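You operate a simulated robot arm through the tools that you are given. There is no shell and no other tool.

You run a simulated robot arm. Do the job below in one go: nothing can be reset, and whatever is moved stays where it is left.

TASK
Stand mint, sage and dill on the wick base and pump once.
Fine: one pot a pad, all three before the stroke; leave the kale pot dry. Set down upright: dill pot, mint pot, sage pot.
Where things are to end (x, y in the base frame): dill pot within 2 cm of [41, 43]; mint pot within 2 cm of [52, 32]; sage pot within 2 cm of [52, 64].
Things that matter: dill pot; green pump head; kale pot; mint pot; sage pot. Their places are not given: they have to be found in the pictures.

It is judged by the outcome, as a careful person would: the job done as asked, and still so three seconds after it is handed in. It fails if anything else is knocked over, pushed out of place, dropped, spilled or broken.

THE ROBOT
A 7-joint arm with a two-finger parallel gripper, fixed in place. Base frame: the origin is on the floor under the middle of its stand, x ahead of it, y to its left, z up; the work surface is at about z = 76.7. Readings come in cm, rad, newtons and seconds.
With the tool pointing down near the work surface it reaches from about 44 to 92 cm from the base axis. Its first joint turns from -2.496 to 2.496 rad. Payload 3 kg.
The TCP is the grasp point between the finger pads, 3 cm short of the fingertips. In the tool frame z runs along the fingers and y along their closing line. The gripper opens to 9.4 cm. The fingers are 2.8 cm wide and 1 cm thick; the gripper's body (5 by 9.6 cm) begins 5.5 cm behind the TCP.
Orientation is that of the tool frame in the base frame, as [roll, pitch, yaw] about the fixed x, y, z axes, in that order (R = Rz(yaw) Ry(pitch) Rx(roll)). With the fingers straight down and closing along the base's y, the tool's x points along the base's -x, its y along +y and its z along -z.

THE INTERFACE
- The arm moves only by the tool nudge_tool. Its argument "plan" is a list of rows, each an object of numbers (a shift or turn left out is 0, a gripper value left out holds the last): "x", "y", "z": the shift along the tool's x, y, z in units of 20 mm (1.0 is 20 mm); "ax", "ay", "az": the turn, a rotation vector about the tool's x, y, z in units of 5 degrees (1.0 is 5 degrees). In form: [{"x": .., "y": .., "z": .., "ax": .., "ay": .., "az": ..}, ...]. A call has 1 to 20 rows; each row shifts and turns the commanded pose from where the row before left it, along the tool's axes as they then stand. "fingers" is the finger opening in cm, from 0 to 9.4, set as the call begins (left out, the last holds). A call with a number of a shift or a turn outside -1 to 1 is refused whole. Each row takes 0.2 s and may step no farther than 5 cm and 0.15 rad from the row before; otherwise, or with a gripper value out of range, the whole call is refused. Where a pose cannot be reached the arm comes as near as it can. A force on the tool above 40 N (or 10 N above the force at the start of the call, whichever is more), or a blocked arm, ends the call early, and 0.2 s more pass. Each finger travels about 7.2 cm/s and halts on what it meets, pressing with about 28 N; the grip force reading is that of the motor and also rises with nothing between the fingers. The clock runs only during rows and for 0.2 s after the last one: add rows that do not move to give the fingers time. It gives the time, the measured TCP pose, the force on the tool (base axes), the opening and the grip force at its end, in the units of the frame above (readings bear some noise), with the torque about the TCP (base axes, N m) and any sound that the robot's microphone picked up, and new pictures: "views" is both (left out), scene, wrist or none.
- Cameras (640 x 400 px; columns grow to the right, rows downward): "scene" is fixed at [21.99, 50.04, 153.47]; the picture's right is [0.15, -0.99, 0.00], its down [-0.92, -0.14, -0.38] and it looks along [0.38, 0.06, -0.93] (base axes); focal length 285 px, centre (320, 200). "wrist" rides on the gripper at [7.6, 1.4, -10.3] in the tool frame; the picture's right is [-0.18, 0.98, 0.00], its down [-0.75, -0.14, -0.64] and it looks along [-0.63, -0.12, 0.77] (tool axes); focal length 243 px, centre (320, 200).
- probe_pixels(camera, pixels): for up to 12 pixels [column, row] of the newest picture of that camera ("zoom" is the newest enlarged one), the place [x, y, z] in the base frame of the surface seen there, good to about 0.2 cm. The clock stands still meanwhile.
- inspect(camera, box): a new picture of the part [left, top, right, bottom] of that camera's present view, enlarged. The clock stands still meanwhile.
- close_job(): hands the job in; it is judged then, once.

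Leave the gripper open and the arm clear of the work at the hand-in unless told otherwise.

The tools are called after "Request:" by a JSON object that holds its "method" and its "body". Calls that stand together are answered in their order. nudge_tool: Moves the arm, as the interface text tells. Its arguments: {"type":"object","properties":{"plan":{"type":"array","items":{"type":"object","properties":{"x":{"type":"number"},"y":{"type":"number"},"z":{"type":"number"},"ax":{"type":"number"},"ay":{"type":"number"},"az":{"type":"number"}}}},"fingers":{"type":"number"},"views":{"type":"string","enum":["both","scene","wrist","none"]}},"required":["plan"]} The other tools are called the same way: probe_pixels (camera, pixels) gives the place of the surface under pixels of a picture; inspect (camera, box) takes an enlarged picture of a part of a camera's view; close_job () hands the job in.

At the start:

```text
time: 0.0
position: [44.29, 27.34, 118.2]
tool_rot: [3.141, -0.001, -3.141]
contact_force: [-0.5, 0.2, 0.1]
moment: [0.01, 0.02, 0.01]
opening: 9.41
finger_force: 0.1
```

scene: 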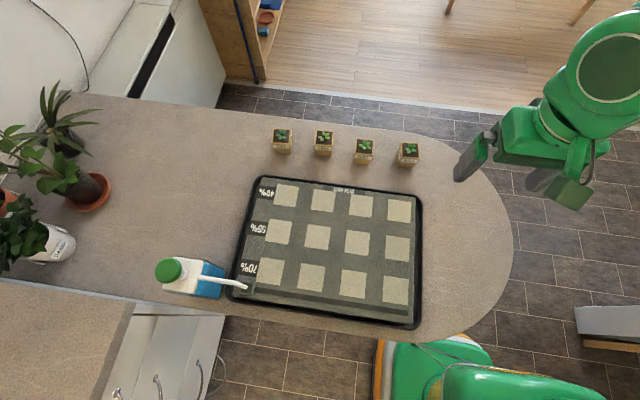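
wrist: 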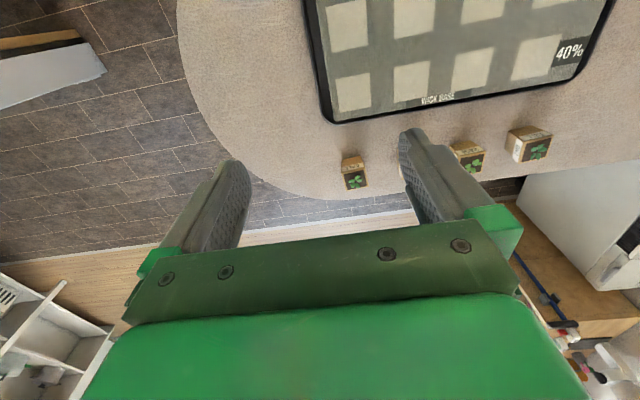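

I see four small pots in a row (scene about columns 282–408, row 140–155), a tray with 12 pads, and a bottle with a green pump head at about (168,270). First I enlarge the pots and the tray to read the labels.

Request:
{"method": "inspect", "body": {"camera": "scene", "box": [250, 110, 440, 180]}}

Request:
{"method": "inspect", "body": {"camera": "scene", "box": [140, 170, 430, 335]}}

Request:
{"method": "inspect", "body": {"camera": "wrist", "box": [320, 110, 580, 210]}}

```text
3.37 times, centred on (345, 145) of scene
```

zoom: 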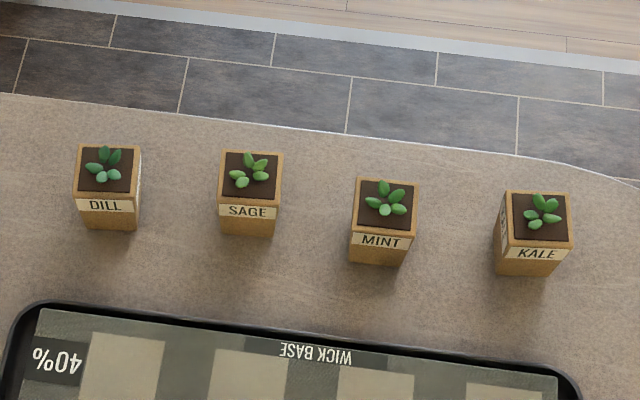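

```text
2.21 times, centred on (285, 252) of scene
```

zoom: 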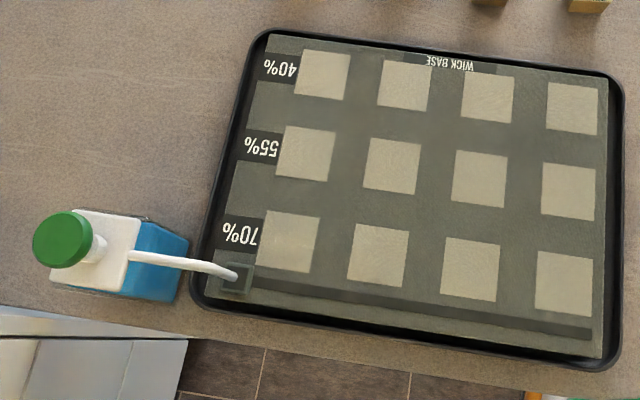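

```text
2.46 times, centred on (450, 160) of wrist
```

zoom: 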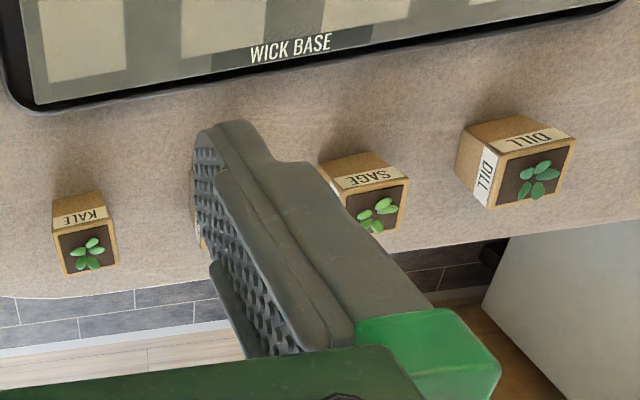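

The labels read, left to right, DILL, SAGE, MINT, KALE. Next I probe the places of pads, pot tops and the pump head in the scene view.

Request:
{"method": "probe_pixels", "body": {"camera": "scene", "pixels": [[285, 195], [323, 200], [361, 205], [399, 210], [278, 232], [317, 237], [357, 243], [397, 248], [271, 272], [311, 277], [353, 283], [396, 289]]}}

Request:
{"method": "probe_pixels", "body": {"camera": "scene", "pixels": [[274, 131], [291, 131], [290, 145], [274, 146], [316, 133], [333, 132], [332, 149], [316, 148], [356, 141], [373, 141], [372, 157], [355, 156]]}}

Request:
{"method": "probe_pixels", "body": {"camera": "scene", "pixels": [[400, 144], [418, 145], [418, 160], [400, 160], [168, 270], [157, 270], [179, 270], [168, 260], [168, 281], [210, 275], [220, 268], [200, 290]]}}

```text
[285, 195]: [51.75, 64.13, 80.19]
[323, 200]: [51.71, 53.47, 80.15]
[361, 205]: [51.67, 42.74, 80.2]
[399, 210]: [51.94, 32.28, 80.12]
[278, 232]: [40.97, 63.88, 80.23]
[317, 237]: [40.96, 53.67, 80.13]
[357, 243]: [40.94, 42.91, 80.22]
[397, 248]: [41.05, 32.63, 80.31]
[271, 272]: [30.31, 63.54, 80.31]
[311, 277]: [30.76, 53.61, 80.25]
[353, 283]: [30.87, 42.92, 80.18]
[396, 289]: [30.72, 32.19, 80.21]
```

```text
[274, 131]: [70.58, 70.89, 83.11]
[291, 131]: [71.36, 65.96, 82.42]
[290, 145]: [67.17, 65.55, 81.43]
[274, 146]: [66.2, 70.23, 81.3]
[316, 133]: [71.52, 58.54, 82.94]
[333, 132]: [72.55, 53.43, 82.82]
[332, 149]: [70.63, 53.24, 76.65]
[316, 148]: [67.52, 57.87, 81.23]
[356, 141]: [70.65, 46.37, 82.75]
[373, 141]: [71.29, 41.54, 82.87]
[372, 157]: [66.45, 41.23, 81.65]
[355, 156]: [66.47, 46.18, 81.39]
```

```text
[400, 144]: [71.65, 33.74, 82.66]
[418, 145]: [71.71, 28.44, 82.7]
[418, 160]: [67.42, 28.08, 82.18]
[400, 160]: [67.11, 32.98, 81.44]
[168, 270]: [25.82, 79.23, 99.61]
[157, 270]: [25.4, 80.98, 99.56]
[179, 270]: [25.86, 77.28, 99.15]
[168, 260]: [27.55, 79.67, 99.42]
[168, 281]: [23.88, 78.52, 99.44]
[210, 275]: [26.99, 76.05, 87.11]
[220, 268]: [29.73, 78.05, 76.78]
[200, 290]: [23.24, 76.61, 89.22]
```

The pads lie at z≈80.2, pots are about 5 cm wide with tops near z≈82.8, and the pump head top is at about [25.8, 79.2, 99.6]. I enlarge each pot for its precise centre and heading.

Request:
{"method": "inspect", "body": {"camera": "scene", "box": [262, 120, 342, 170]}}

```text
8.00 times, centred on (302, 145) of scene
```

zoom: 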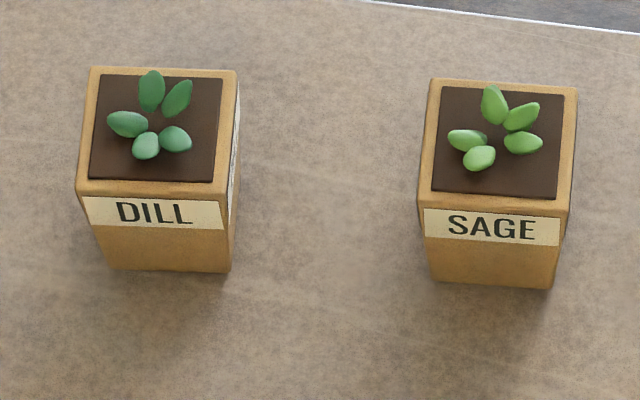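

I probe the rim corners of the dill and sage pots in this enlargement.

Request:
{"method": "probe_pixels", "body": {"camera": "zoom", "pixels": [[97, 72], [233, 75], [220, 188], [83, 186], [436, 84], [572, 92], [562, 202], [424, 195], [110, 265], [228, 268], [436, 280], [550, 285]]}}

Request:
{"method": "inspect", "body": {"camera": "scene", "box": [346, 125, 426, 175]}}

```text
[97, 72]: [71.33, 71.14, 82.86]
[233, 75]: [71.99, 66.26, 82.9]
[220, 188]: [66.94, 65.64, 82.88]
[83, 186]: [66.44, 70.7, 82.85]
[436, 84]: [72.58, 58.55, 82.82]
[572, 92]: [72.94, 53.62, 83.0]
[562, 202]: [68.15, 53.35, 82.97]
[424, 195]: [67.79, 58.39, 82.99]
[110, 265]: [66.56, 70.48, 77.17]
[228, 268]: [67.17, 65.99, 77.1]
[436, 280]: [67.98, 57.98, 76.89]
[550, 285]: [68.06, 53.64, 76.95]
```

```text
8.00 times, centred on (386, 150) of scene
```

zoom: 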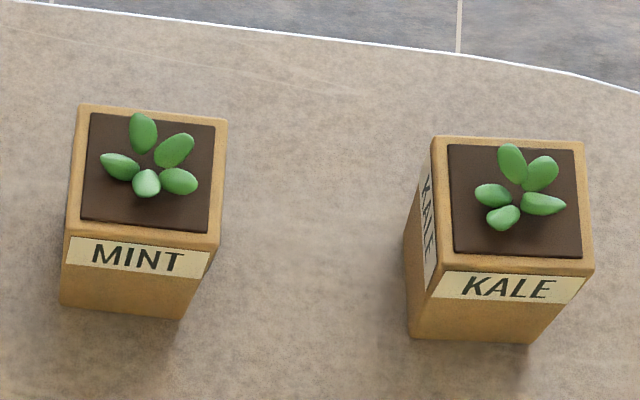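

Request:
{"method": "probe_pixels", "body": {"camera": "zoom", "pixels": [[84, 108], [223, 122], [214, 243], [71, 229], [66, 300], [180, 314], [438, 140], [580, 148], [588, 270], [438, 264], [412, 335], [530, 338]]}}

Request:
{"method": "inspect", "body": {"camera": "scene", "box": [150, 235, 270, 310]}}

```text
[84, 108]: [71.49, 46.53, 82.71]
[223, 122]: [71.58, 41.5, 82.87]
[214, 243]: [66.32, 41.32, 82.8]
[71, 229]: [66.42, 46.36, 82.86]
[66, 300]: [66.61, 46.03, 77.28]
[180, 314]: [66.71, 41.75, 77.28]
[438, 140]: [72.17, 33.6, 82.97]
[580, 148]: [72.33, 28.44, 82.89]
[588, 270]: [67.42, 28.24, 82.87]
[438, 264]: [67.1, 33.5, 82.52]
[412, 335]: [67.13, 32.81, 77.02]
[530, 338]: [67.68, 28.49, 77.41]
```

```text
5.33 times, centred on (210, 272) of scene
```

zoom: 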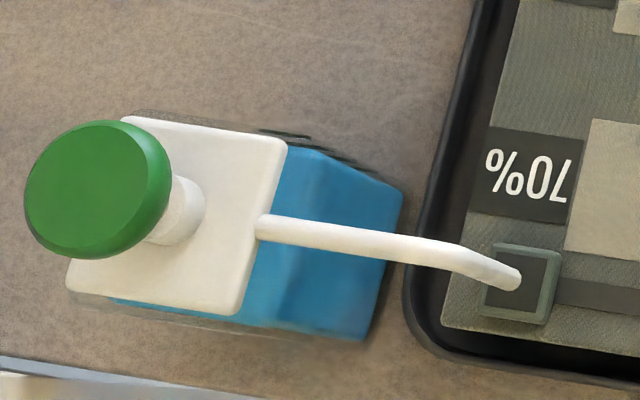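

Pot centres: dill ≈ [69.2, 68.4] (turned about +6°), sage ≈ [70.4, 56.0] (about +3°), mint ≈ [68.95, 43.9], kale ≈ [69.8, 31.0]. I start with mint: move above it to [68.95, 43.9, 100] with the fingers open.

Request:
{"method": "nudge_tool", "body": {"plan": [{"x": -0.9485, "y": 0.6385, "z": 0.7}, {"x": -0.9485, "y": 0.6385, "z": 0.7}, {"x": -0.9485, "y": 0.6385, "z": 0.7}, {"x": -0.9485, "y": 0.6385, "z": 0.7}, {"x": -0.9485, "y": 0.6385, "z": 0.7}, {"x": -0.9485, "y": 0.6385, "z": 0.7}, {"x": -0.9485, "y": 0.6385, "z": 0.7}, {"x": -0.9485, "y": 0.6385, "z": 0.7}, {"x": -0.9485, "y": 0.6385, "z": 0.7}, {"x": -0.9485, "y": 0.6385, "z": 0.7}, {"x": -0.9485, "y": 0.6385, "z": 0.7}, {"x": -0.9485, "y": 0.6385, "z": 0.7}, {"x": -0.9485, "y": 0.6385, "z": 0.7}, {}], "fingers": 8.6, "views": "both"}}

```text
time: 3.0
position: [69.35, 44.13, 99.82]
tool_rot: [-3.14, 0.0, 3.141]
contact_force: [0.1, 0.1, -0.5]
moment: [0.02, 0.0, -0.01]
opening: 8.61
finger_force: 0.1
```

scene: 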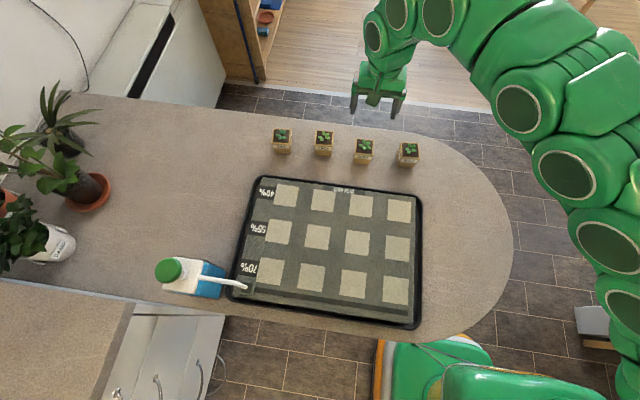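
wrist: 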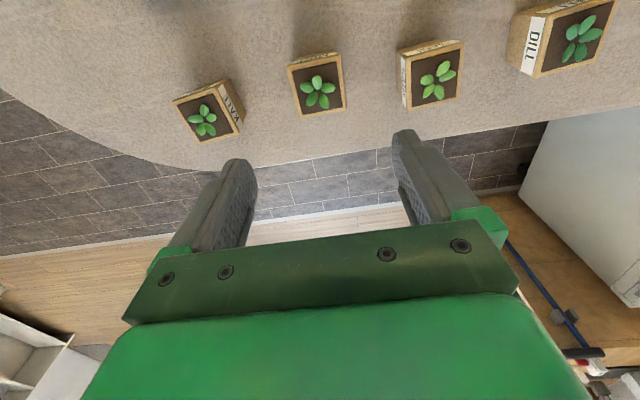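

The arm reads [69.35, 44.13, 99.8]; mint is at about (317,83) in the wrist picture. I probe its rim corners and leaf from this nearer view to confirm its centre and the leaf height.

Request:
{"method": "probe_pixels", "body": {"camera": "wrist", "pixels": [[290, 67], [338, 55], [345, 108], [303, 117], [317, 80], [328, 90], [400, 54], [461, 44], [460, 98], [410, 107], [445, 70], [440, 92]]}}

```text
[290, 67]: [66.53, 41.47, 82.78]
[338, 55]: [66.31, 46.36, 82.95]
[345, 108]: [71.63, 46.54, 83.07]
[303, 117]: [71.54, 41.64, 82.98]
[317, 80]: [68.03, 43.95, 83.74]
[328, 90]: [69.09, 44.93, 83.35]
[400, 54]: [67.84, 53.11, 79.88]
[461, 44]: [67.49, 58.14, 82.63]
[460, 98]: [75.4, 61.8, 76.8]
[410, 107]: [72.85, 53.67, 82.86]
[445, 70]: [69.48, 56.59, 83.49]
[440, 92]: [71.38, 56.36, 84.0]
```

Mint's centre is confirmed at about [69.0, 44.0], leaf tops at about 84. I descend straight, first to TCP z≈88 to check the alignment.

Request:
{"method": "nudge_tool", "body": {"plan": [{"x": 0.07, "y": -0.03, "z": 0.9}, {"z": 0.9}, {"z": 0.9}, {"z": 0.9}, {"z": 0.9}, {"z": 0.9}, {"z": 0.5}, {}], "views": "both"}}

```text
time: 4.8
position: [68.92, 43.94, 88.17]
tool_rot: [3.141, 0.0, -3.141]
contact_force: [0.0, -0.8, 0.8]
moment: [0.0, 0.0, -0.02]
opening: 8.62
finger_force: 0.1
```

scene: 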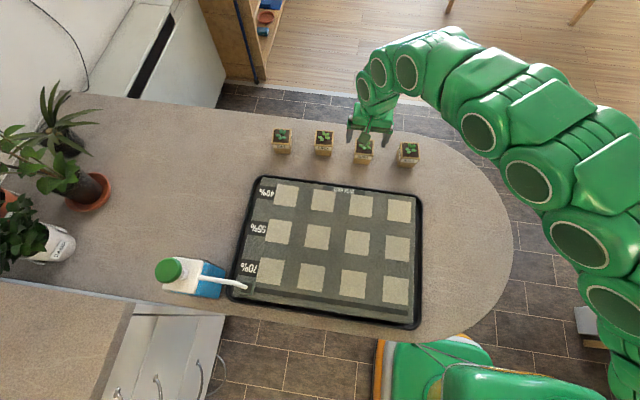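
wrist: 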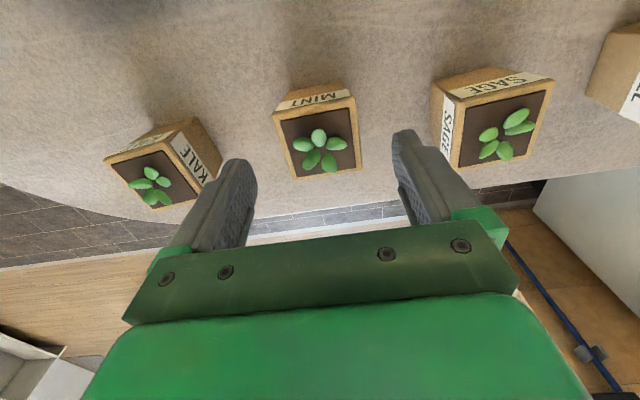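

Alignment reads [68.92, 43.94]; the pot sits between the fingers. Next I lower 7.2 cm to TCP z≈81.

Request:
{"method": "nudge_tool", "body": {"plan": [{"z": 0.72}, {"z": 0.72}, {"z": 0.72}, {"z": 0.72}, {"z": 0.7}, {}], "views": "both"}}

```text
time: 6.2
position: [68.89, 43.83, 81.05]
tool_rot: [3.141, -0.001, 3.141]
contact_force: [-0.9, 0.4, -0.4]
moment: [0.01, -0.01, 0.0]
opening: 8.59
finger_force: 0.0
```

scene: 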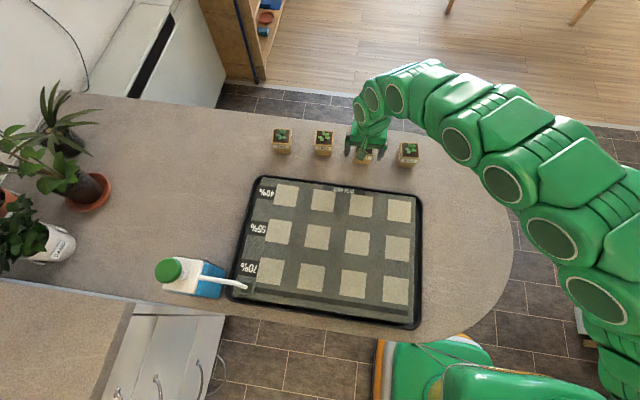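
wrist: 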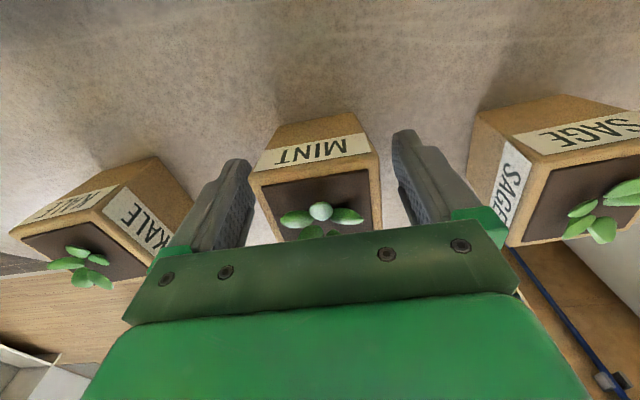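

The pot is centred between the fingers at TCP z=81. I close on it and wait still for 0.8 s.

Request:
{"method": "nudge_tool", "body": {"plan": [{}, {}, {}, {}], "fingers": 3.5, "views": "wrist"}}

```text
time: 7.2
position: [68.83, 43.86, 81.01]
tool_rot: [3.141, 0.0, -3.141]
contact_force: [-0.5, -1.0, 0.4]
moment: [0.0, 0.01, -0.02]
opening: 6.01
finger_force: 28.2
```

wrist: 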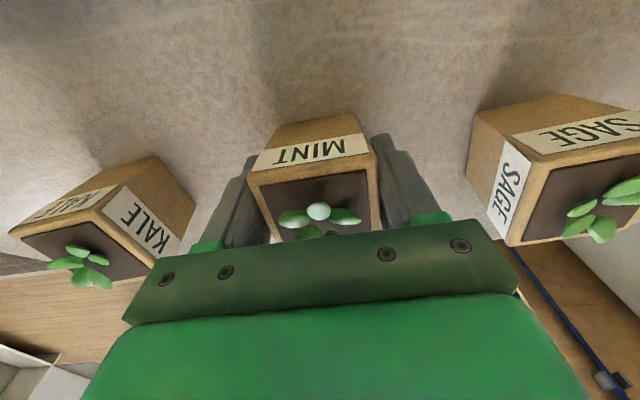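

The fingers stopped at 6.0 cm with 28 N: mint is held. I lift it gently about 12 cm and look.

Request:
{"method": "nudge_tool", "body": {"plan": [{"z": -0.3}, {"z": -0.6}, {"z": -0.8}, {"z": -0.9}, {"z": -0.9}, {"z": -0.9}, {"z": -0.8}, {"z": -0.6}, {"z": -0.3}, {}], "views": "both"}}

```text
time: 9.4
position: [68.85, 43.96, 93.19]
tool_rot: [-3.141, -0.001, 3.141]
contact_force: [-0.3, -0.6, -1.2]
moment: [0.02, 0.04, -0.02]
opening: 5.98
finger_force: 27.3
```

scene: 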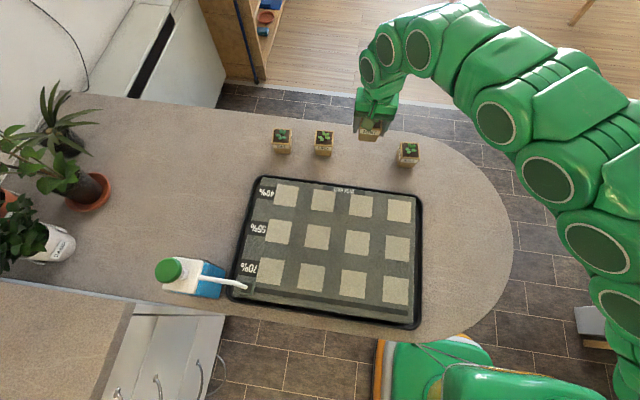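
wrist: 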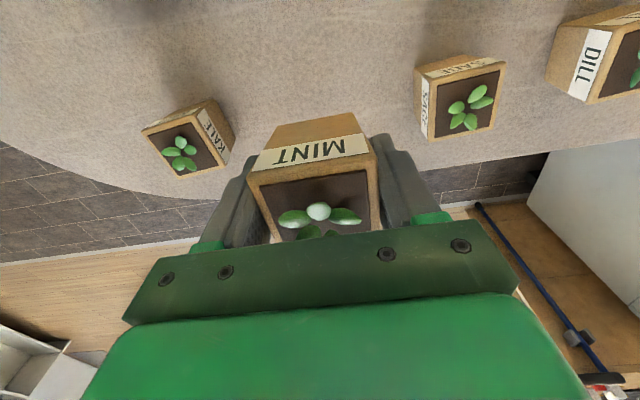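

Mint is held clear (bottom about z=89). Next I carry it over its pad at [52, 32], staying at this height.

Request:
{"method": "nudge_tool", "body": {"plan": [{"x": 0.4, "y": -0.28}, {"x": 0.8, "y": -0.565}, {"x": 0.9, "y": -0.635}, {"x": 0.9, "y": -0.635}, {"x": 0.9, "y": -0.635}, {"x": 0.9, "y": -0.635}, {"x": 0.9, "y": -0.635}, {"x": 0.9, "y": -0.635}, {"x": 0.9, "y": -0.635}, {"x": 0.675, "y": -0.47}, {"x": 0.3, "y": -0.22}, {}], "views": "both"}}

```text
time: 12.0
position: [51.96, 31.93, 93.36]
tool_rot: [3.141, -0.001, 3.141]
contact_force: [-0.1, -0.1, -0.6]
moment: [0.02, 0.0, -0.01]
opening: 6.01
finger_force: 27.5
```

scene: 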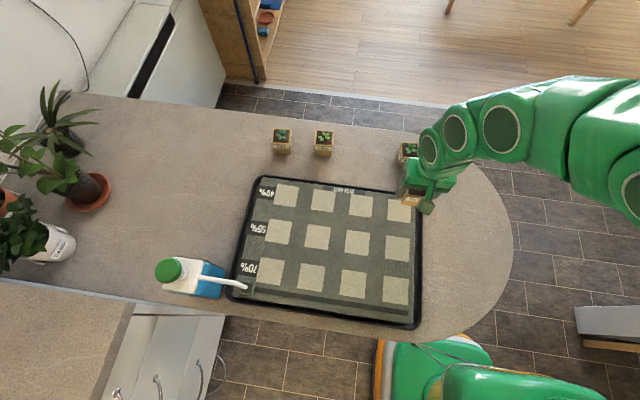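
wrist: 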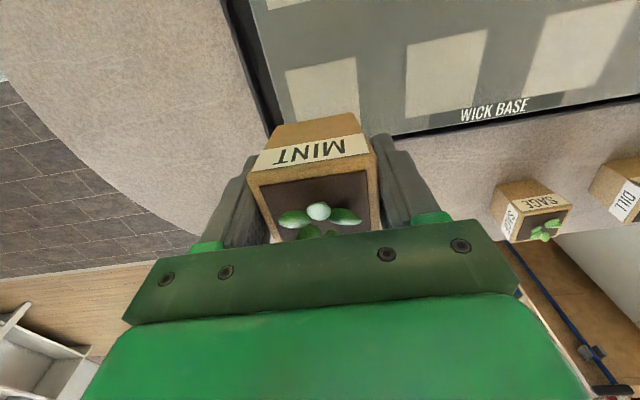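

I am over the pad at [51.96, 31.93]. I lower to TCP z≈85.2 (pot base about 0.7 cm above the pad).

Request:
{"method": "nudge_tool", "body": {"plan": [{"z": 0.5}, {"z": 0.8}, {"z": 0.8}, {"z": 0.8}, {"z": 0.6}, {"z": 0.35}, {"z": 0.2}, {}], "views": "both"}}

```text
time: 13.8
position: [52.08, 31.87, 85.13]
tool_rot: [-3.141, 0.0, -3.141]
contact_force: [0.7, -0.4, -1.7]
moment: [0.01, -0.03, 0.0]
opening: 5.97
finger_force: 28.1
```

scene: 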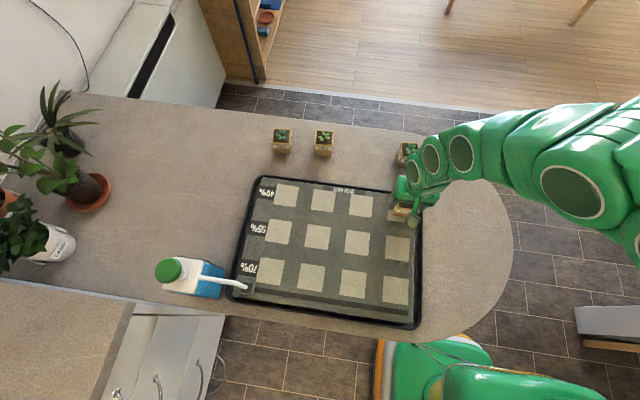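
wrist: 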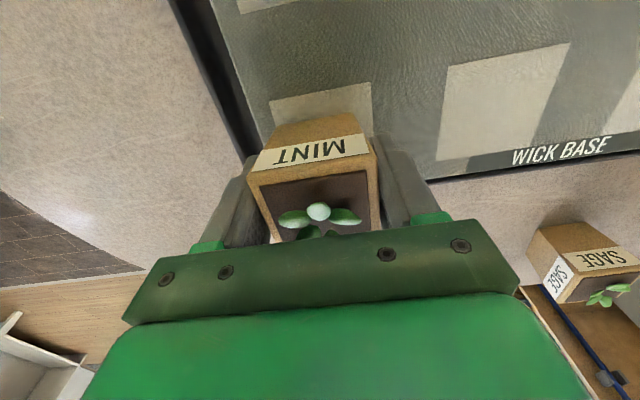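

Now at z=85.1, with no contact yet. I creep down about 0.6 cm to touch the pad, watching the force.

Request:
{"method": "nudge_tool", "body": {"plan": [{"z": 0.1}, {"z": 0.1}, {"z": 0.08}, {}], "views": "wrist"}}

```text
time: 14.8
position: [51.88, 31.92, 84.61]
tool_rot: [3.14, 0.0, 3.141]
contact_force: [-0.1, -0.2, -0.3]
moment: [0.01, 0.0, -0.02]
opening: 5.96
finger_force: 27.8
```

wrist: 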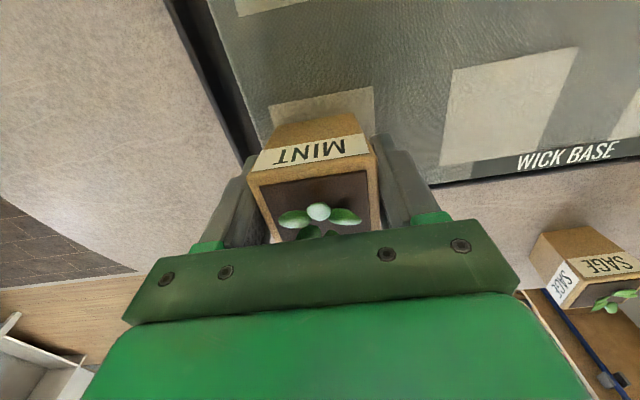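

Still no clear contact at z=84.6. I go down another 0.2 cm in small steps.

Request:
{"method": "nudge_tool", "body": {"plan": [{"z": 0.05}, {"z": 0.05}, {}], "views": "none"}}

```text
time: 15.6
position: [51.99, 31.83, 84.35]
tool_rot: [3.141, 0.002, -3.141]
contact_force: [-5.5, 0.5, 22.8]
moment: [-0.02, -0.18, 0.01]
opening: 5.99
finger_force: 28.1
```

Contact: 22.8 N upward, so the pot is on the pad. I ease up 0.1 cm to take off the load, then open.

Request:
{"method": "nudge_tool", "body": {"plan": [{"z": -0.05}, {}], "views": "none"}}

```text
time: 16.2
position: [51.86, 31.88, 84.39]
tool_rot: [3.141, 0.001, 3.141]
contact_force: [1.8, 0.2, 3.5]
moment: [0.06, -0.2, 0.01]
opening: 5.96
finger_force: 27.8
```

The load is down to 3.5 N. I open to 8.6 cm and hold still.

Request:
{"method": "nudge_tool", "body": {"plan": [{}, {}, {}], "fingers": 8.6, "views": "wrist"}}

```text
time: 17.0
position: [51.98, 31.9, 84.49]
tool_rot: [-3.141, 0.001, 3.141]
contact_force: [0.4, 0.5, -0.3]
moment: [0.02, 0.02, 0.01]
opening: 8.61
finger_force: 0.0
```

wrist: 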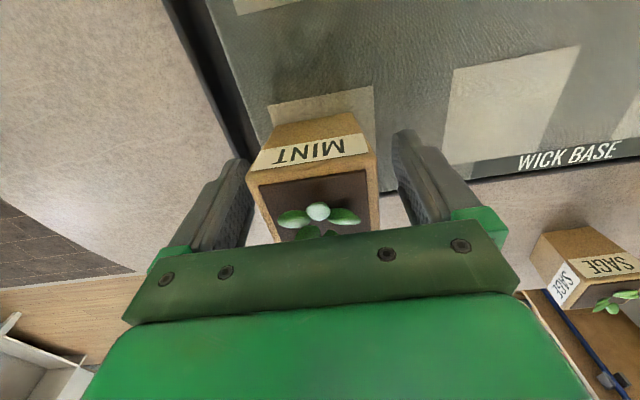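

Mint stands free on its pad. I rise straight up to about z=100 and look.

Request:
{"method": "nudge_tool", "body": {"plan": [{"z": -0.5}, {"z": -0.9}, {"z": -1}, {"z": -1}, {"z": -1}, {"z": -1}, {"z": -1}, {"z": -1}, {"z": -0.4}, {}], "views": "both"}}

```text
time: 19.2
position: [51.77, 31.89, 100.14]
tool_rot: [-3.141, -0.002, 3.141]
contact_force: [0.4, -0.1, -0.2]
moment: [-0.01, -0.01, 0.02]
opening: 8.6
finger_force: 0.1
```

scene: 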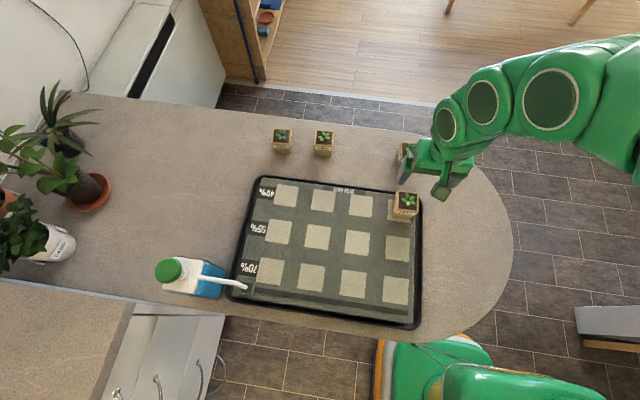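
wrist: 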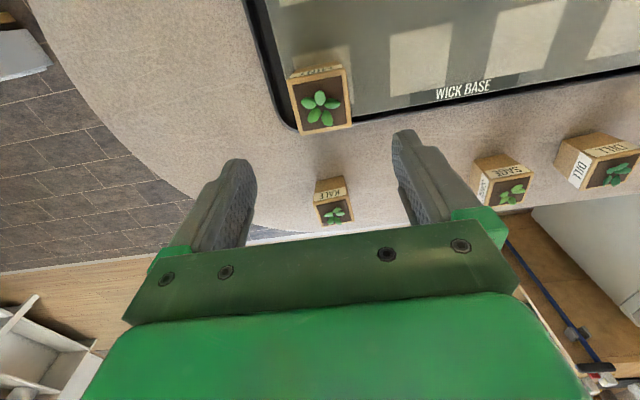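

Mint stands on its pad. Next I go over sage at [70.4, 56.0] at the same height and turn about 3° to match it.

Request:
{"method": "nudge_tool", "body": {"plan": [{"x": -0.35, "y": 0.46}, {"x": -0.73, "y": 0.95}, {"x": -0.73, "y": 0.95}, {"x": -0.73, "y": 0.95}, {"x": -0.73, "y": 0.95}, {"x": -0.73, "y": 0.95}, {"x": -0.73, "y": 0.95}, {"x": -0.73, "y": 0.95}, {"x": -0.73, "y": 0.95}, {"x": -0.73, "y": 0.95}, {"x": -0.73, "y": 0.95}, {"x": -0.73, "y": 0.95}, {"x": -0.73, "y": 0.95}, {"x": -0.14, "y": 0.18}, {"az": -0.6}, {}], "views": "both"}}

```text
time: 22.6
position: [69.23, 54.56, 99.83]
tool_rot: [3.141, 0.0, -3.087]
contact_force: [0.0, -0.6, 0.4]
moment: [-0.03, 0.0, -0.01]
opening: 8.6
finger_force: 0.1
out of reach, approached as far as the arm can: row 13, 14
```

scene: 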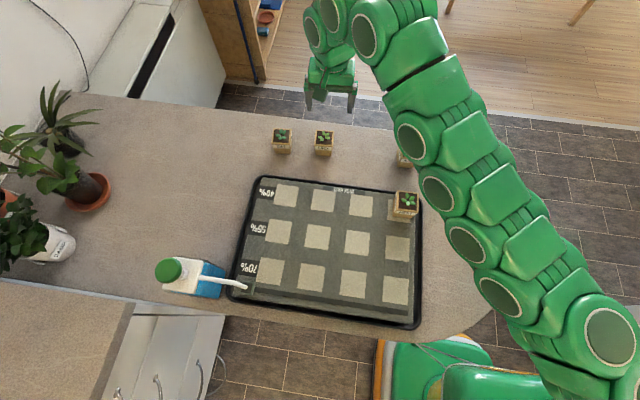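
wrist: 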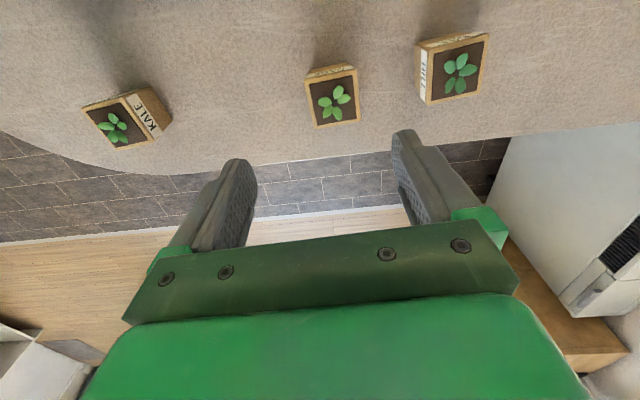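

The arm ran out of reach at this height (reads [69.2, 54.6]). Lower down it reaches farther, so I go down to z≈89 (fingertips at 86, above the leaves) and then close the rest.

Request:
{"method": "nudge_tool", "body": {"plan": [{"z": 0.8}, {"z": 0.9}, {"z": 0.9}, {"z": 0.9}, {"z": 0.9}, {"z": 0.7}, {}], "views": "none"}}

```text
time: 24.2
position: [69.08, 54.47, 89.58]
tool_rot: [3.141, 0.001, -3.09]
contact_force: [-0.8, 0.2, 0.8]
moment: [0.01, -0.03, -0.01]
opening: 8.6
finger_force: 0.1
```

Reads [69.08, 54.47, 89.6]. I shift the remaining +1.3 in x and +1.5 in y to stand over sage, and look.

Request:
{"method": "nudge_tool", "body": {"plan": [{"x": -0.34, "y": 0.36}, {"x": -0.34, "y": 0.36}, {}], "views": "both"}}

```text
time: 25.0
position: [70.56, 55.96, 89.6]
tool_rot: [3.141, -0.001, -3.089]
contact_force: [0.1, -0.6, 0.3]
moment: [0.02, -0.03, 0.01]
opening: 8.58
finger_force: 0.1
```

scene: 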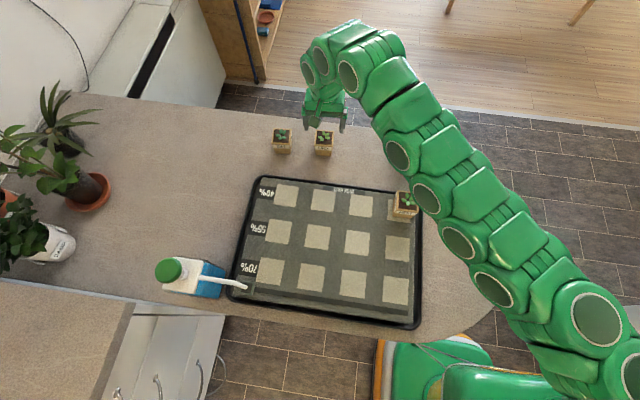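
wrist: 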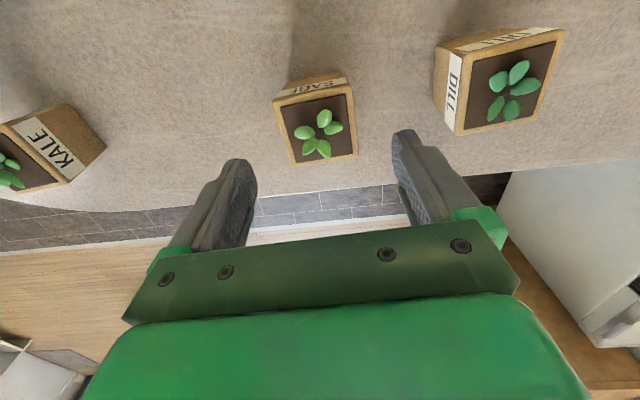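

Over sage at [70.56, 55.96], aligned. I lower 8.6 cm to TCP z≈81.

Request:
{"method": "nudge_tool", "body": {"plan": [{"z": 0.7}, {"z": 0.8}, {"z": 0.8}, {"z": 0.8}, {"z": 0.7}, {"z": 0.5}, {}], "views": "both"}}

```text
time: 26.6
position: [70.45, 56.08, 80.94]
tool_rot: [3.14, 0.0, -3.088]
contact_force: [0.6, 0.6, -0.6]
moment: [0.03, 0.02, 0.01]
opening: 8.6
finger_force: 0.0
```

scene: 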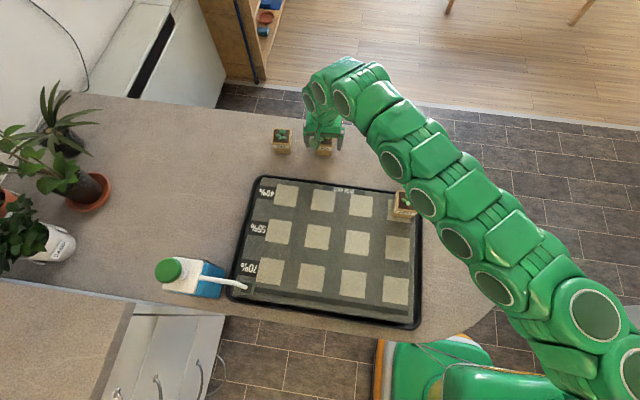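
wrist: 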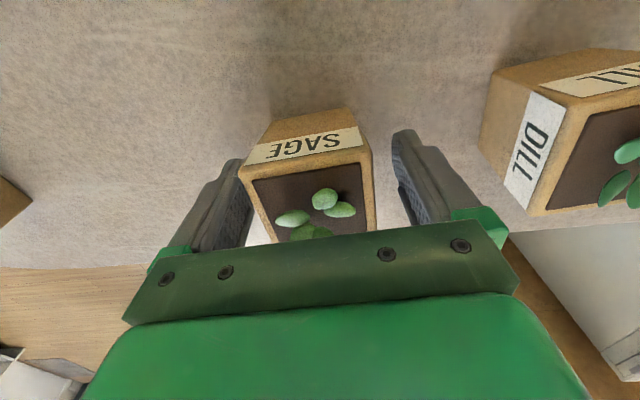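

The pot sits slightly nearer the left finger; I shift 0.25 cm that way, then close and wait.

Request:
{"method": "nudge_tool", "body": {"plan": [{"y": -0.13}, {}], "views": "none"}}

Request:
{"method": "nudge_tool", "body": {"plan": [{}, {}, {}, {}], "fingers": 3.5, "views": "wrist"}}

```text
time: 27.2
position: [70.49, 55.86, 81.02]
tool_rot: [3.141, 0.001, -3.089]
contact_force: [1.5, -0.1, -0.5]
moment: [-0.02, 0.03, 0.0]
opening: 8.57
finger_force: 0.1
```

```text
time: 28.2
position: [70.53, 55.87, 81.06]
tool_rot: [3.141, 0.001, -3.09]
contact_force: [0.3, 0.4, 0.7]
moment: [-0.07, 0.0, 0.03]
opening: 5.99
finger_force: 27.4
```

wrist: 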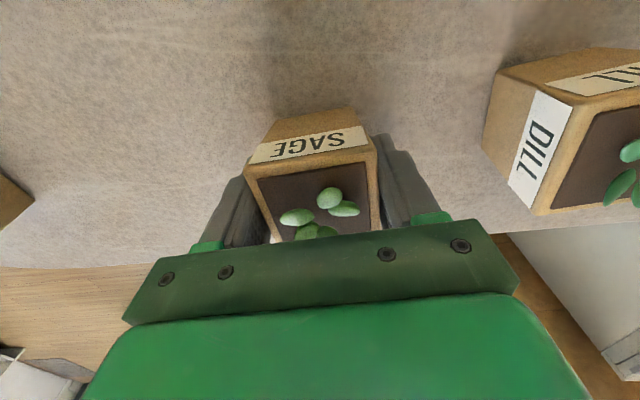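

Sage is held (6.0 cm, 27 N). I lift 4 cm straight and then lift on while drawing back toward the base, since the reach shrinks with height; finally I square the yaw.

Request:
{"method": "nudge_tool", "body": {"plan": [{"z": -0.3}, {"z": -0.6}, {"z": -0.7}, {"z": -0.6, "x": 0.4}, {"z": -0.7, "x": 0.7}, {"z": -0.8, "x": 0.8}, {"z": -0.8, "x": 0.8}, {"z": -0.8, "x": 0.8}, {"z": -0.5, "x": 0.5}, {"az": 0.6}, {}], "views": "both"}}

```text
time: 30.6
position: [62.62, 55.41, 92.67]
tool_rot: [3.141, 0.0, 3.141]
contact_force: [-0.3, -0.5, -0.1]
moment: [0.03, 0.03, -0.01]
opening: 5.99
finger_force: 28.2
```

scene: 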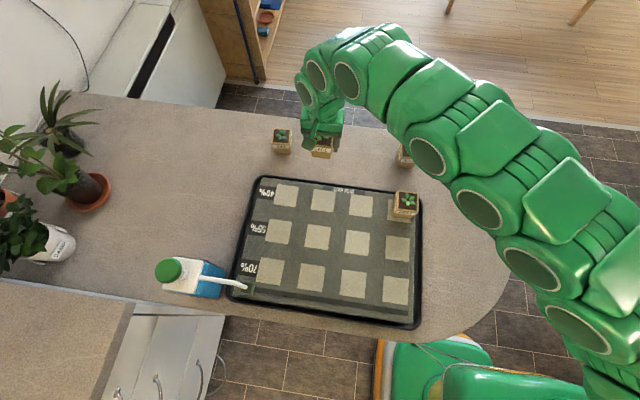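
wrist: 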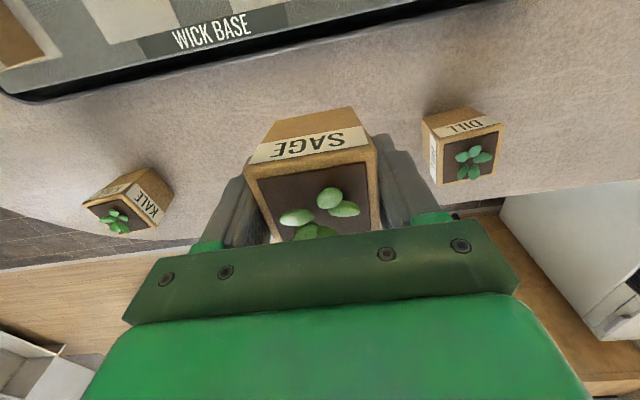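

Sage is held at [62.6, 55.4, 92.7]. I carry it over its pad at [52, 64].

Request:
{"method": "nudge_tool", "body": {"plan": [{"x": 0.4, "y": 0.32}, {"x": 0.7, "y": 0.57}, {"x": 0.8, "y": 0.65}, {"x": 0.8, "y": 0.65}, {"x": 0.8, "y": 0.65}, {"x": 0.8, "y": 0.65}, {"x": 0.7, "y": 0.57}, {"x": 0.31, "y": 0.235}, {}], "views": "both"}}

```text
time: 32.6
position: [51.91, 64.04, 92.73]
tool_rot: [3.142, 0.0, -3.141]
contact_force: [0.4, 0.1, -0.6]
moment: [0.01, 0.01, 0.02]
opening: 5.96
finger_force: 27.9
```

scene: 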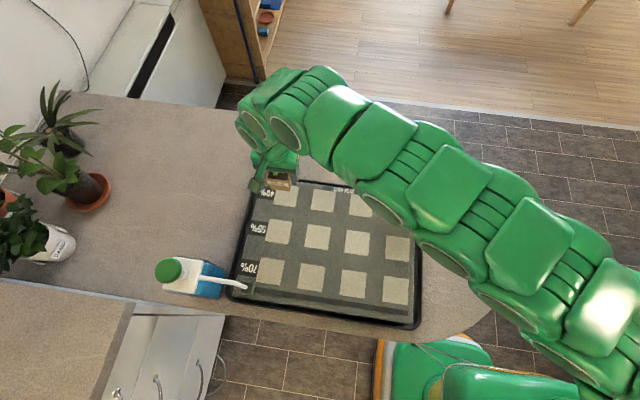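
wrist: 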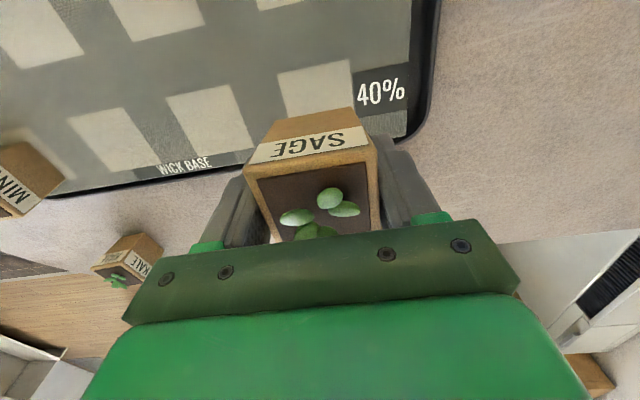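

Over the pad at [51.9, 64.0]. I lower to TCP z≈84.8, just above contact.

Request:
{"method": "nudge_tool", "body": {"plan": [{"z": 0.5}, {"z": 0.8}, {"z": 0.8}, {"z": 0.8}, {"z": 0.6}, {"z": 0.3}, {"z": 0.15}, {}], "views": "wrist"}}

```text
time: 34.4
position: [51.91, 64.02, 84.73]
tool_rot: [-3.141, 0.0, 3.141]
contact_force: [-0.5, -0.3, -1.0]
moment: [-0.05, 0.0, 0.02]
opening: 6.0
finger_force: 27.7
```

wrist: 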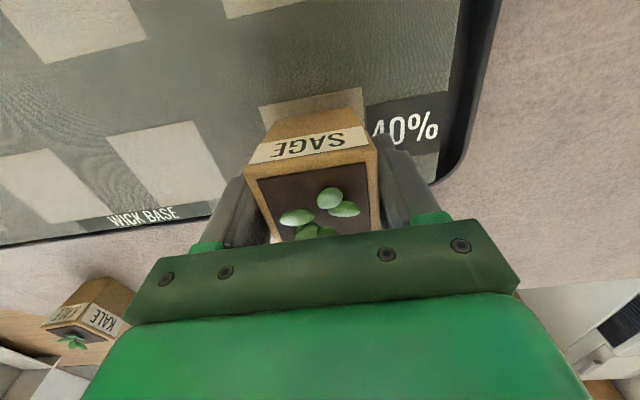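

No contact yet at 84.7. I creep down 0.25 cm.

Request:
{"method": "nudge_tool", "body": {"plan": [{"z": 0.06}, {"z": 0.06}, {}], "views": "none"}}

```text
time: 35.2
position: [52.05, 63.98, 84.52]
tool_rot: [-3.141, 0.0, -3.141]
contact_force: [-0.6, 0.2, -0.8]
moment: [0.02, 0.06, 0.0]
opening: 5.98
finger_force: 27.9
```

Still free. Another 0.1 cm at a time.

Request:
{"method": "nudge_tool", "body": {"plan": [{"z": 0.04}, {}], "views": "none"}}

```text
time: 35.8
position: [51.92, 64.08, 84.54]
tool_rot: [-3.141, 0.0, -3.141]
contact_force: [1.8, -2.5, 8.7]
moment: [-0.23, 0.04, 0.07]
opening: 5.98
finger_force: 28.0
```

Contact at 8.7 N: sage rests on the pad. I open and hold still.

Request:
{"method": "nudge_tool", "body": {"plan": [{}, {}, {}], "fingers": 8.6, "views": "wrist"}}

```text
time: 36.6
position: [51.88, 64.14, 84.4]
tool_rot: [3.14, 0.0, 3.141]
contact_force: [-0.1, -0.5, -0.1]
moment: [-0.01, 0.01, 0.01]
opening: 8.62
finger_force: 0.0
```

wrist: 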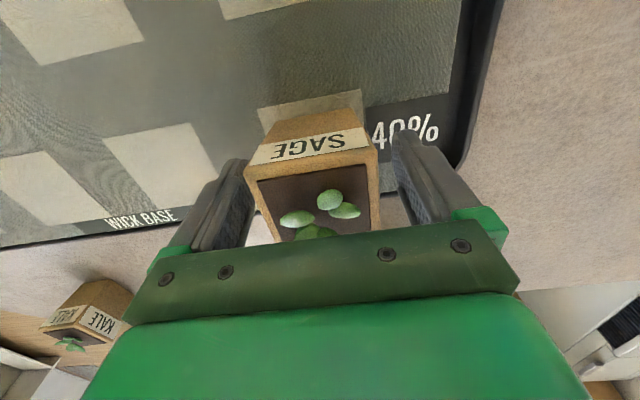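

Sage stands free. Dill lies about 97 cm from the base axis, beyond straight-down reach, so I will tilt the fingers outward about the closing line (keeping the closing line level) and keep that same tilt until it is set down. I rise to z≈95, then turn +6.5° and tilt 20°.

Request:
{"method": "nudge_tool", "body": {"plan": [{"z": -0.5}, {"z": -0.9}, {"z": -1}, {"z": -1}, {"z": -1}, {"z": -0.9}, {}, {"az": -0.65}, {"az": -0.65}, {"ay": -1}, {"ay": -1}, {"ay": -1}, {"ay": -1}, {}], "views": "both"}}

```text
time: 39.6
position: [51.86, 63.93, 94.97]
tool_rot: [3.141, 0.35, -3.029]
contact_force: [0.3, -0.2, 0.3]
moment: [-0.03, -0.03, 0.0]
opening: 8.6
finger_force: 0.0
```

scene: 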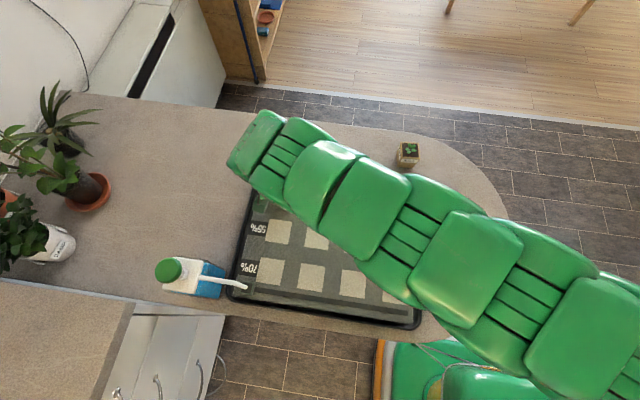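
wrist: 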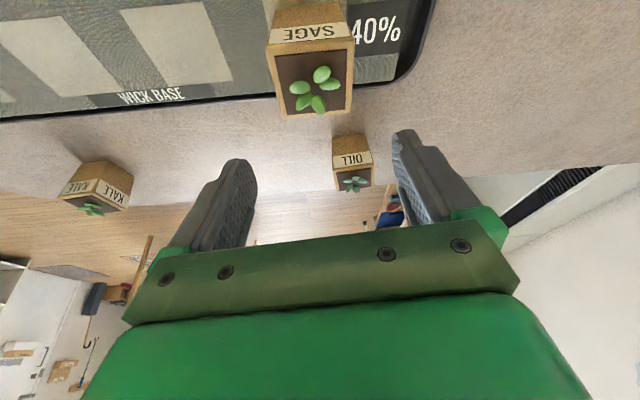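

Tilt reads 20° with heading +6.4°. In the wrist view dill is at (352,165), beyond sage. I move to above dill, TCP [69.2, 68.4, 90].

Request:
{"method": "nudge_tool", "body": {"plan": [{"x": -0.4, "y": 0.065, "z": 0.287}, {"x": -0.748, "y": 0.125, "z": 0.537}, {"x": -0.748, "y": 0.125, "z": 0.537}, {"x": -0.748, "y": 0.125, "z": 0.537}, {"x": -0.748, "y": 0.125, "z": 0.537}, {"x": -0.748, "y": 0.125, "z": 0.537}, {"x": -0.748, "y": 0.125, "z": 0.537}, {"x": -0.748, "y": 0.125, "z": 0.537}, {"x": -0.748, "y": 0.125, "z": 0.537}, {"x": -0.748, "y": 0.125, "z": 0.537}, {"x": -0.348, "y": 0.06, "z": 0.25}, {}], "views": "both"}}

```text
time: 42.2
position: [68.09, 67.82, 90.04]
tool_rot: [3.141, 0.348, -3.029]
contact_force: [0.2, 0.2, 0.1]
moment: [-0.01, 0.01, -0.02]
opening: 8.59
finger_force: 0.0
out of reach, approached as far as the arm can: row 10, 11
```

scene: 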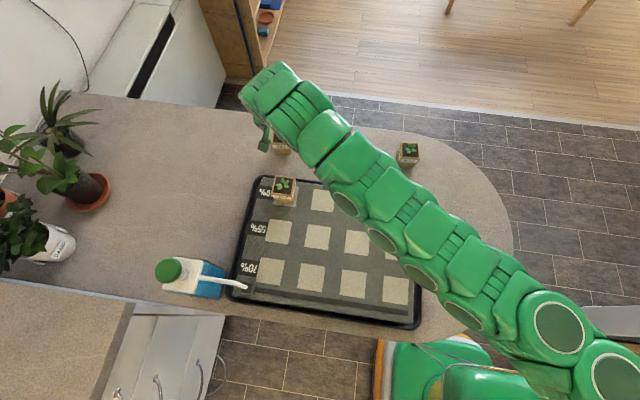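
wrist: 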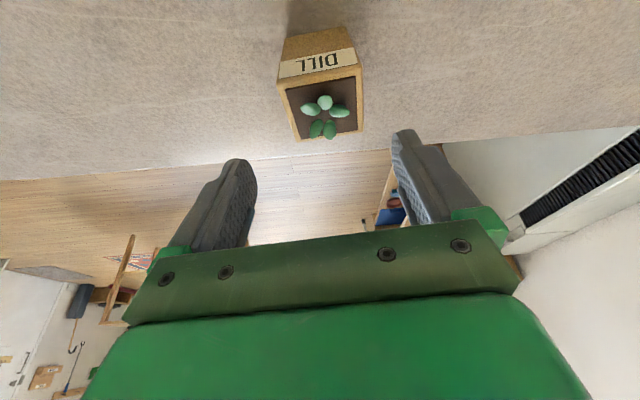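

Reach stopped at [68.1, 67.8]; about 1.2 cm is missing. I add 7.5° more outward tilt, which brings the wrist back and gives more reach.

Request:
{"method": "nudge_tool", "body": {"plan": [{"ay": -0.75}, {"ay": -0.75}, {}], "views": "wrist"}}

```text
time: 43.0
position: [68.01, 67.82, 89.98]
tool_rot: [3.14, 0.48, -3.028]
contact_force: [0.2, 0.5, 0.2]
moment: [0.02, 0.01, 0.01]
opening: 8.6
finger_force: 0.2
```

wrist: 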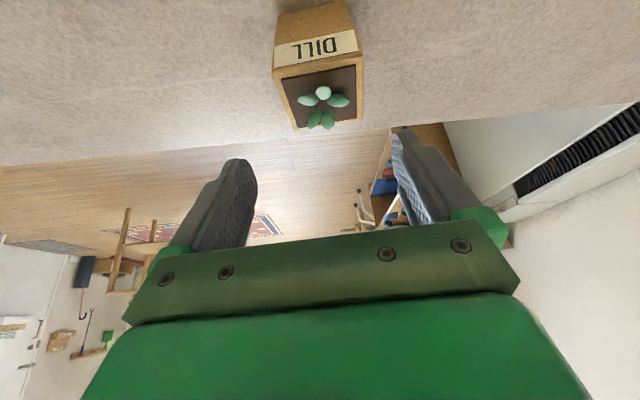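

I probe dill's rim corners and leaves from this view to fix its centre and heading.

Request:
{"method": "inspect", "body": {"camera": "wrist", "box": [256, 0, 384, 140]}}

Request:
{"method": "probe_pixels", "body": {"camera": "wrist", "pixels": [[275, 73], [358, 56], [360, 119], [296, 128], [323, 92], [340, 100], [314, 120], [280, 10], [345, 2]]}}

```text
2.86 times, centred on (320, 70) of wrist
```

zoom: 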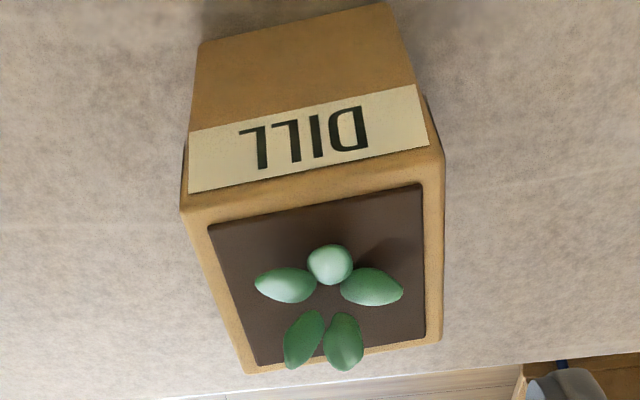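

```text
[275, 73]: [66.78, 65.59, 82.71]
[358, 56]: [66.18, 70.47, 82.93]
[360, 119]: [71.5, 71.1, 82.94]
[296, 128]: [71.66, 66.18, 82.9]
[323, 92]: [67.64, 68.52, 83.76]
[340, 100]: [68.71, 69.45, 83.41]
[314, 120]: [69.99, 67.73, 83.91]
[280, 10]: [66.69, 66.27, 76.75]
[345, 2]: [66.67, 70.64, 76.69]
```

Dill's centre is at about [69.1, 68.4], rim 82.9. I shift the missing 1.1 in x and 0.6 in y at this height.

Request:
{"method": "nudge_tool", "body": {"plan": [{"x": -0.257, "y": 0.113, "z": 0.134}, {"x": -0.257, "y": 0.113, "z": 0.134}, {}], "views": "both"}}

```text
time: 43.8
position: [69.24, 68.32, 89.93]
tool_rot: [-3.141, 0.48, -3.028]
contact_force: [-0.6, -0.2, -0.2]
moment: [-0.01, -0.04, 0.04]
opening: 8.6
finger_force: 0.1
```

scene: 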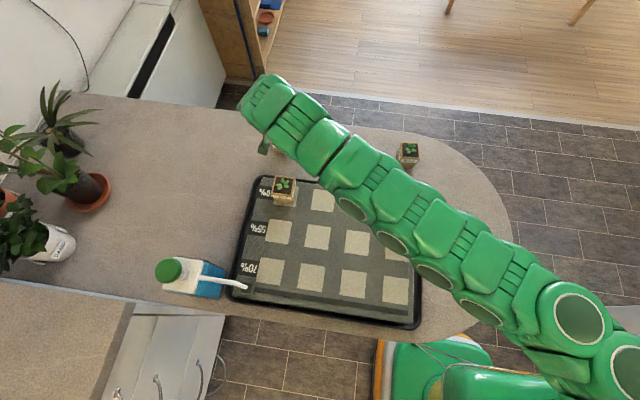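
wrist: 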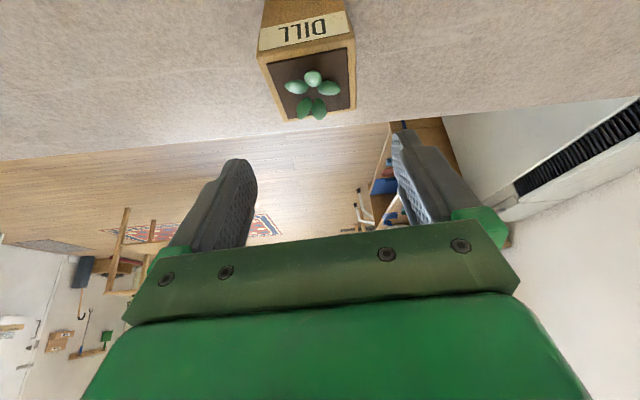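

In reach now: [69.24, 68.32, 89.9], pot centred between the fingers. Before lowering I look closely in the scene view at the hand and the sage pot, to check clearance behind the tilted hand.

Request:
{"method": "inspect", "body": {"camera": "scene", "box": [220, 60, 380, 220]}}

```text
2.50 times, centred on (300, 140) of scene
```

zoom: 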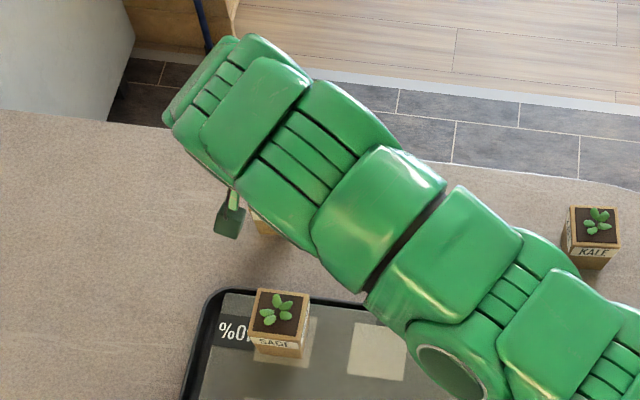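

Request:
{"method": "probe_pixels", "body": {"camera": "zoom", "pixels": [[320, 250], [350, 285], [280, 215], [230, 220], [385, 320], [240, 175], [300, 140], [380, 220]]}}

```text
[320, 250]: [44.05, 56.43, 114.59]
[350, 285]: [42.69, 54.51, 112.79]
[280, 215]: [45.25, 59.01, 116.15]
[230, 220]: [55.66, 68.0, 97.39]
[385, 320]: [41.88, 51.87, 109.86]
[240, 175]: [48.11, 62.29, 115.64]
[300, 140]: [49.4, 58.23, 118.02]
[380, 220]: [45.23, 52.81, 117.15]
```

There is a camera body behind the hand (dark green, zoom (230,220), at [55.7, 68.0, 97.4]). When lowered it would come near the sage pot, so I measure it more closely.

Request:
{"method": "inspect", "body": {"camera": "scene", "box": [260, 120, 310, 220]}}

```text
4.00 times, centred on (285, 170) of scene
```

zoom: 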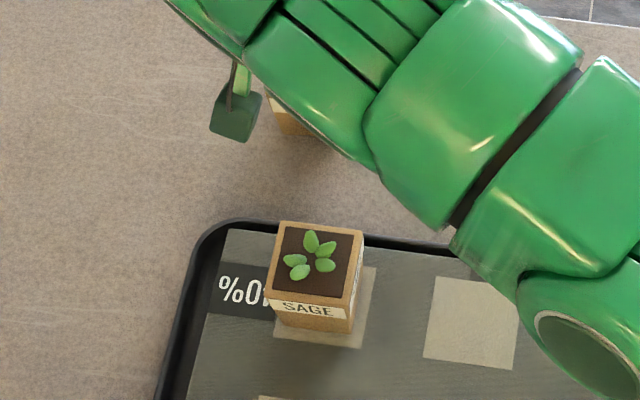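

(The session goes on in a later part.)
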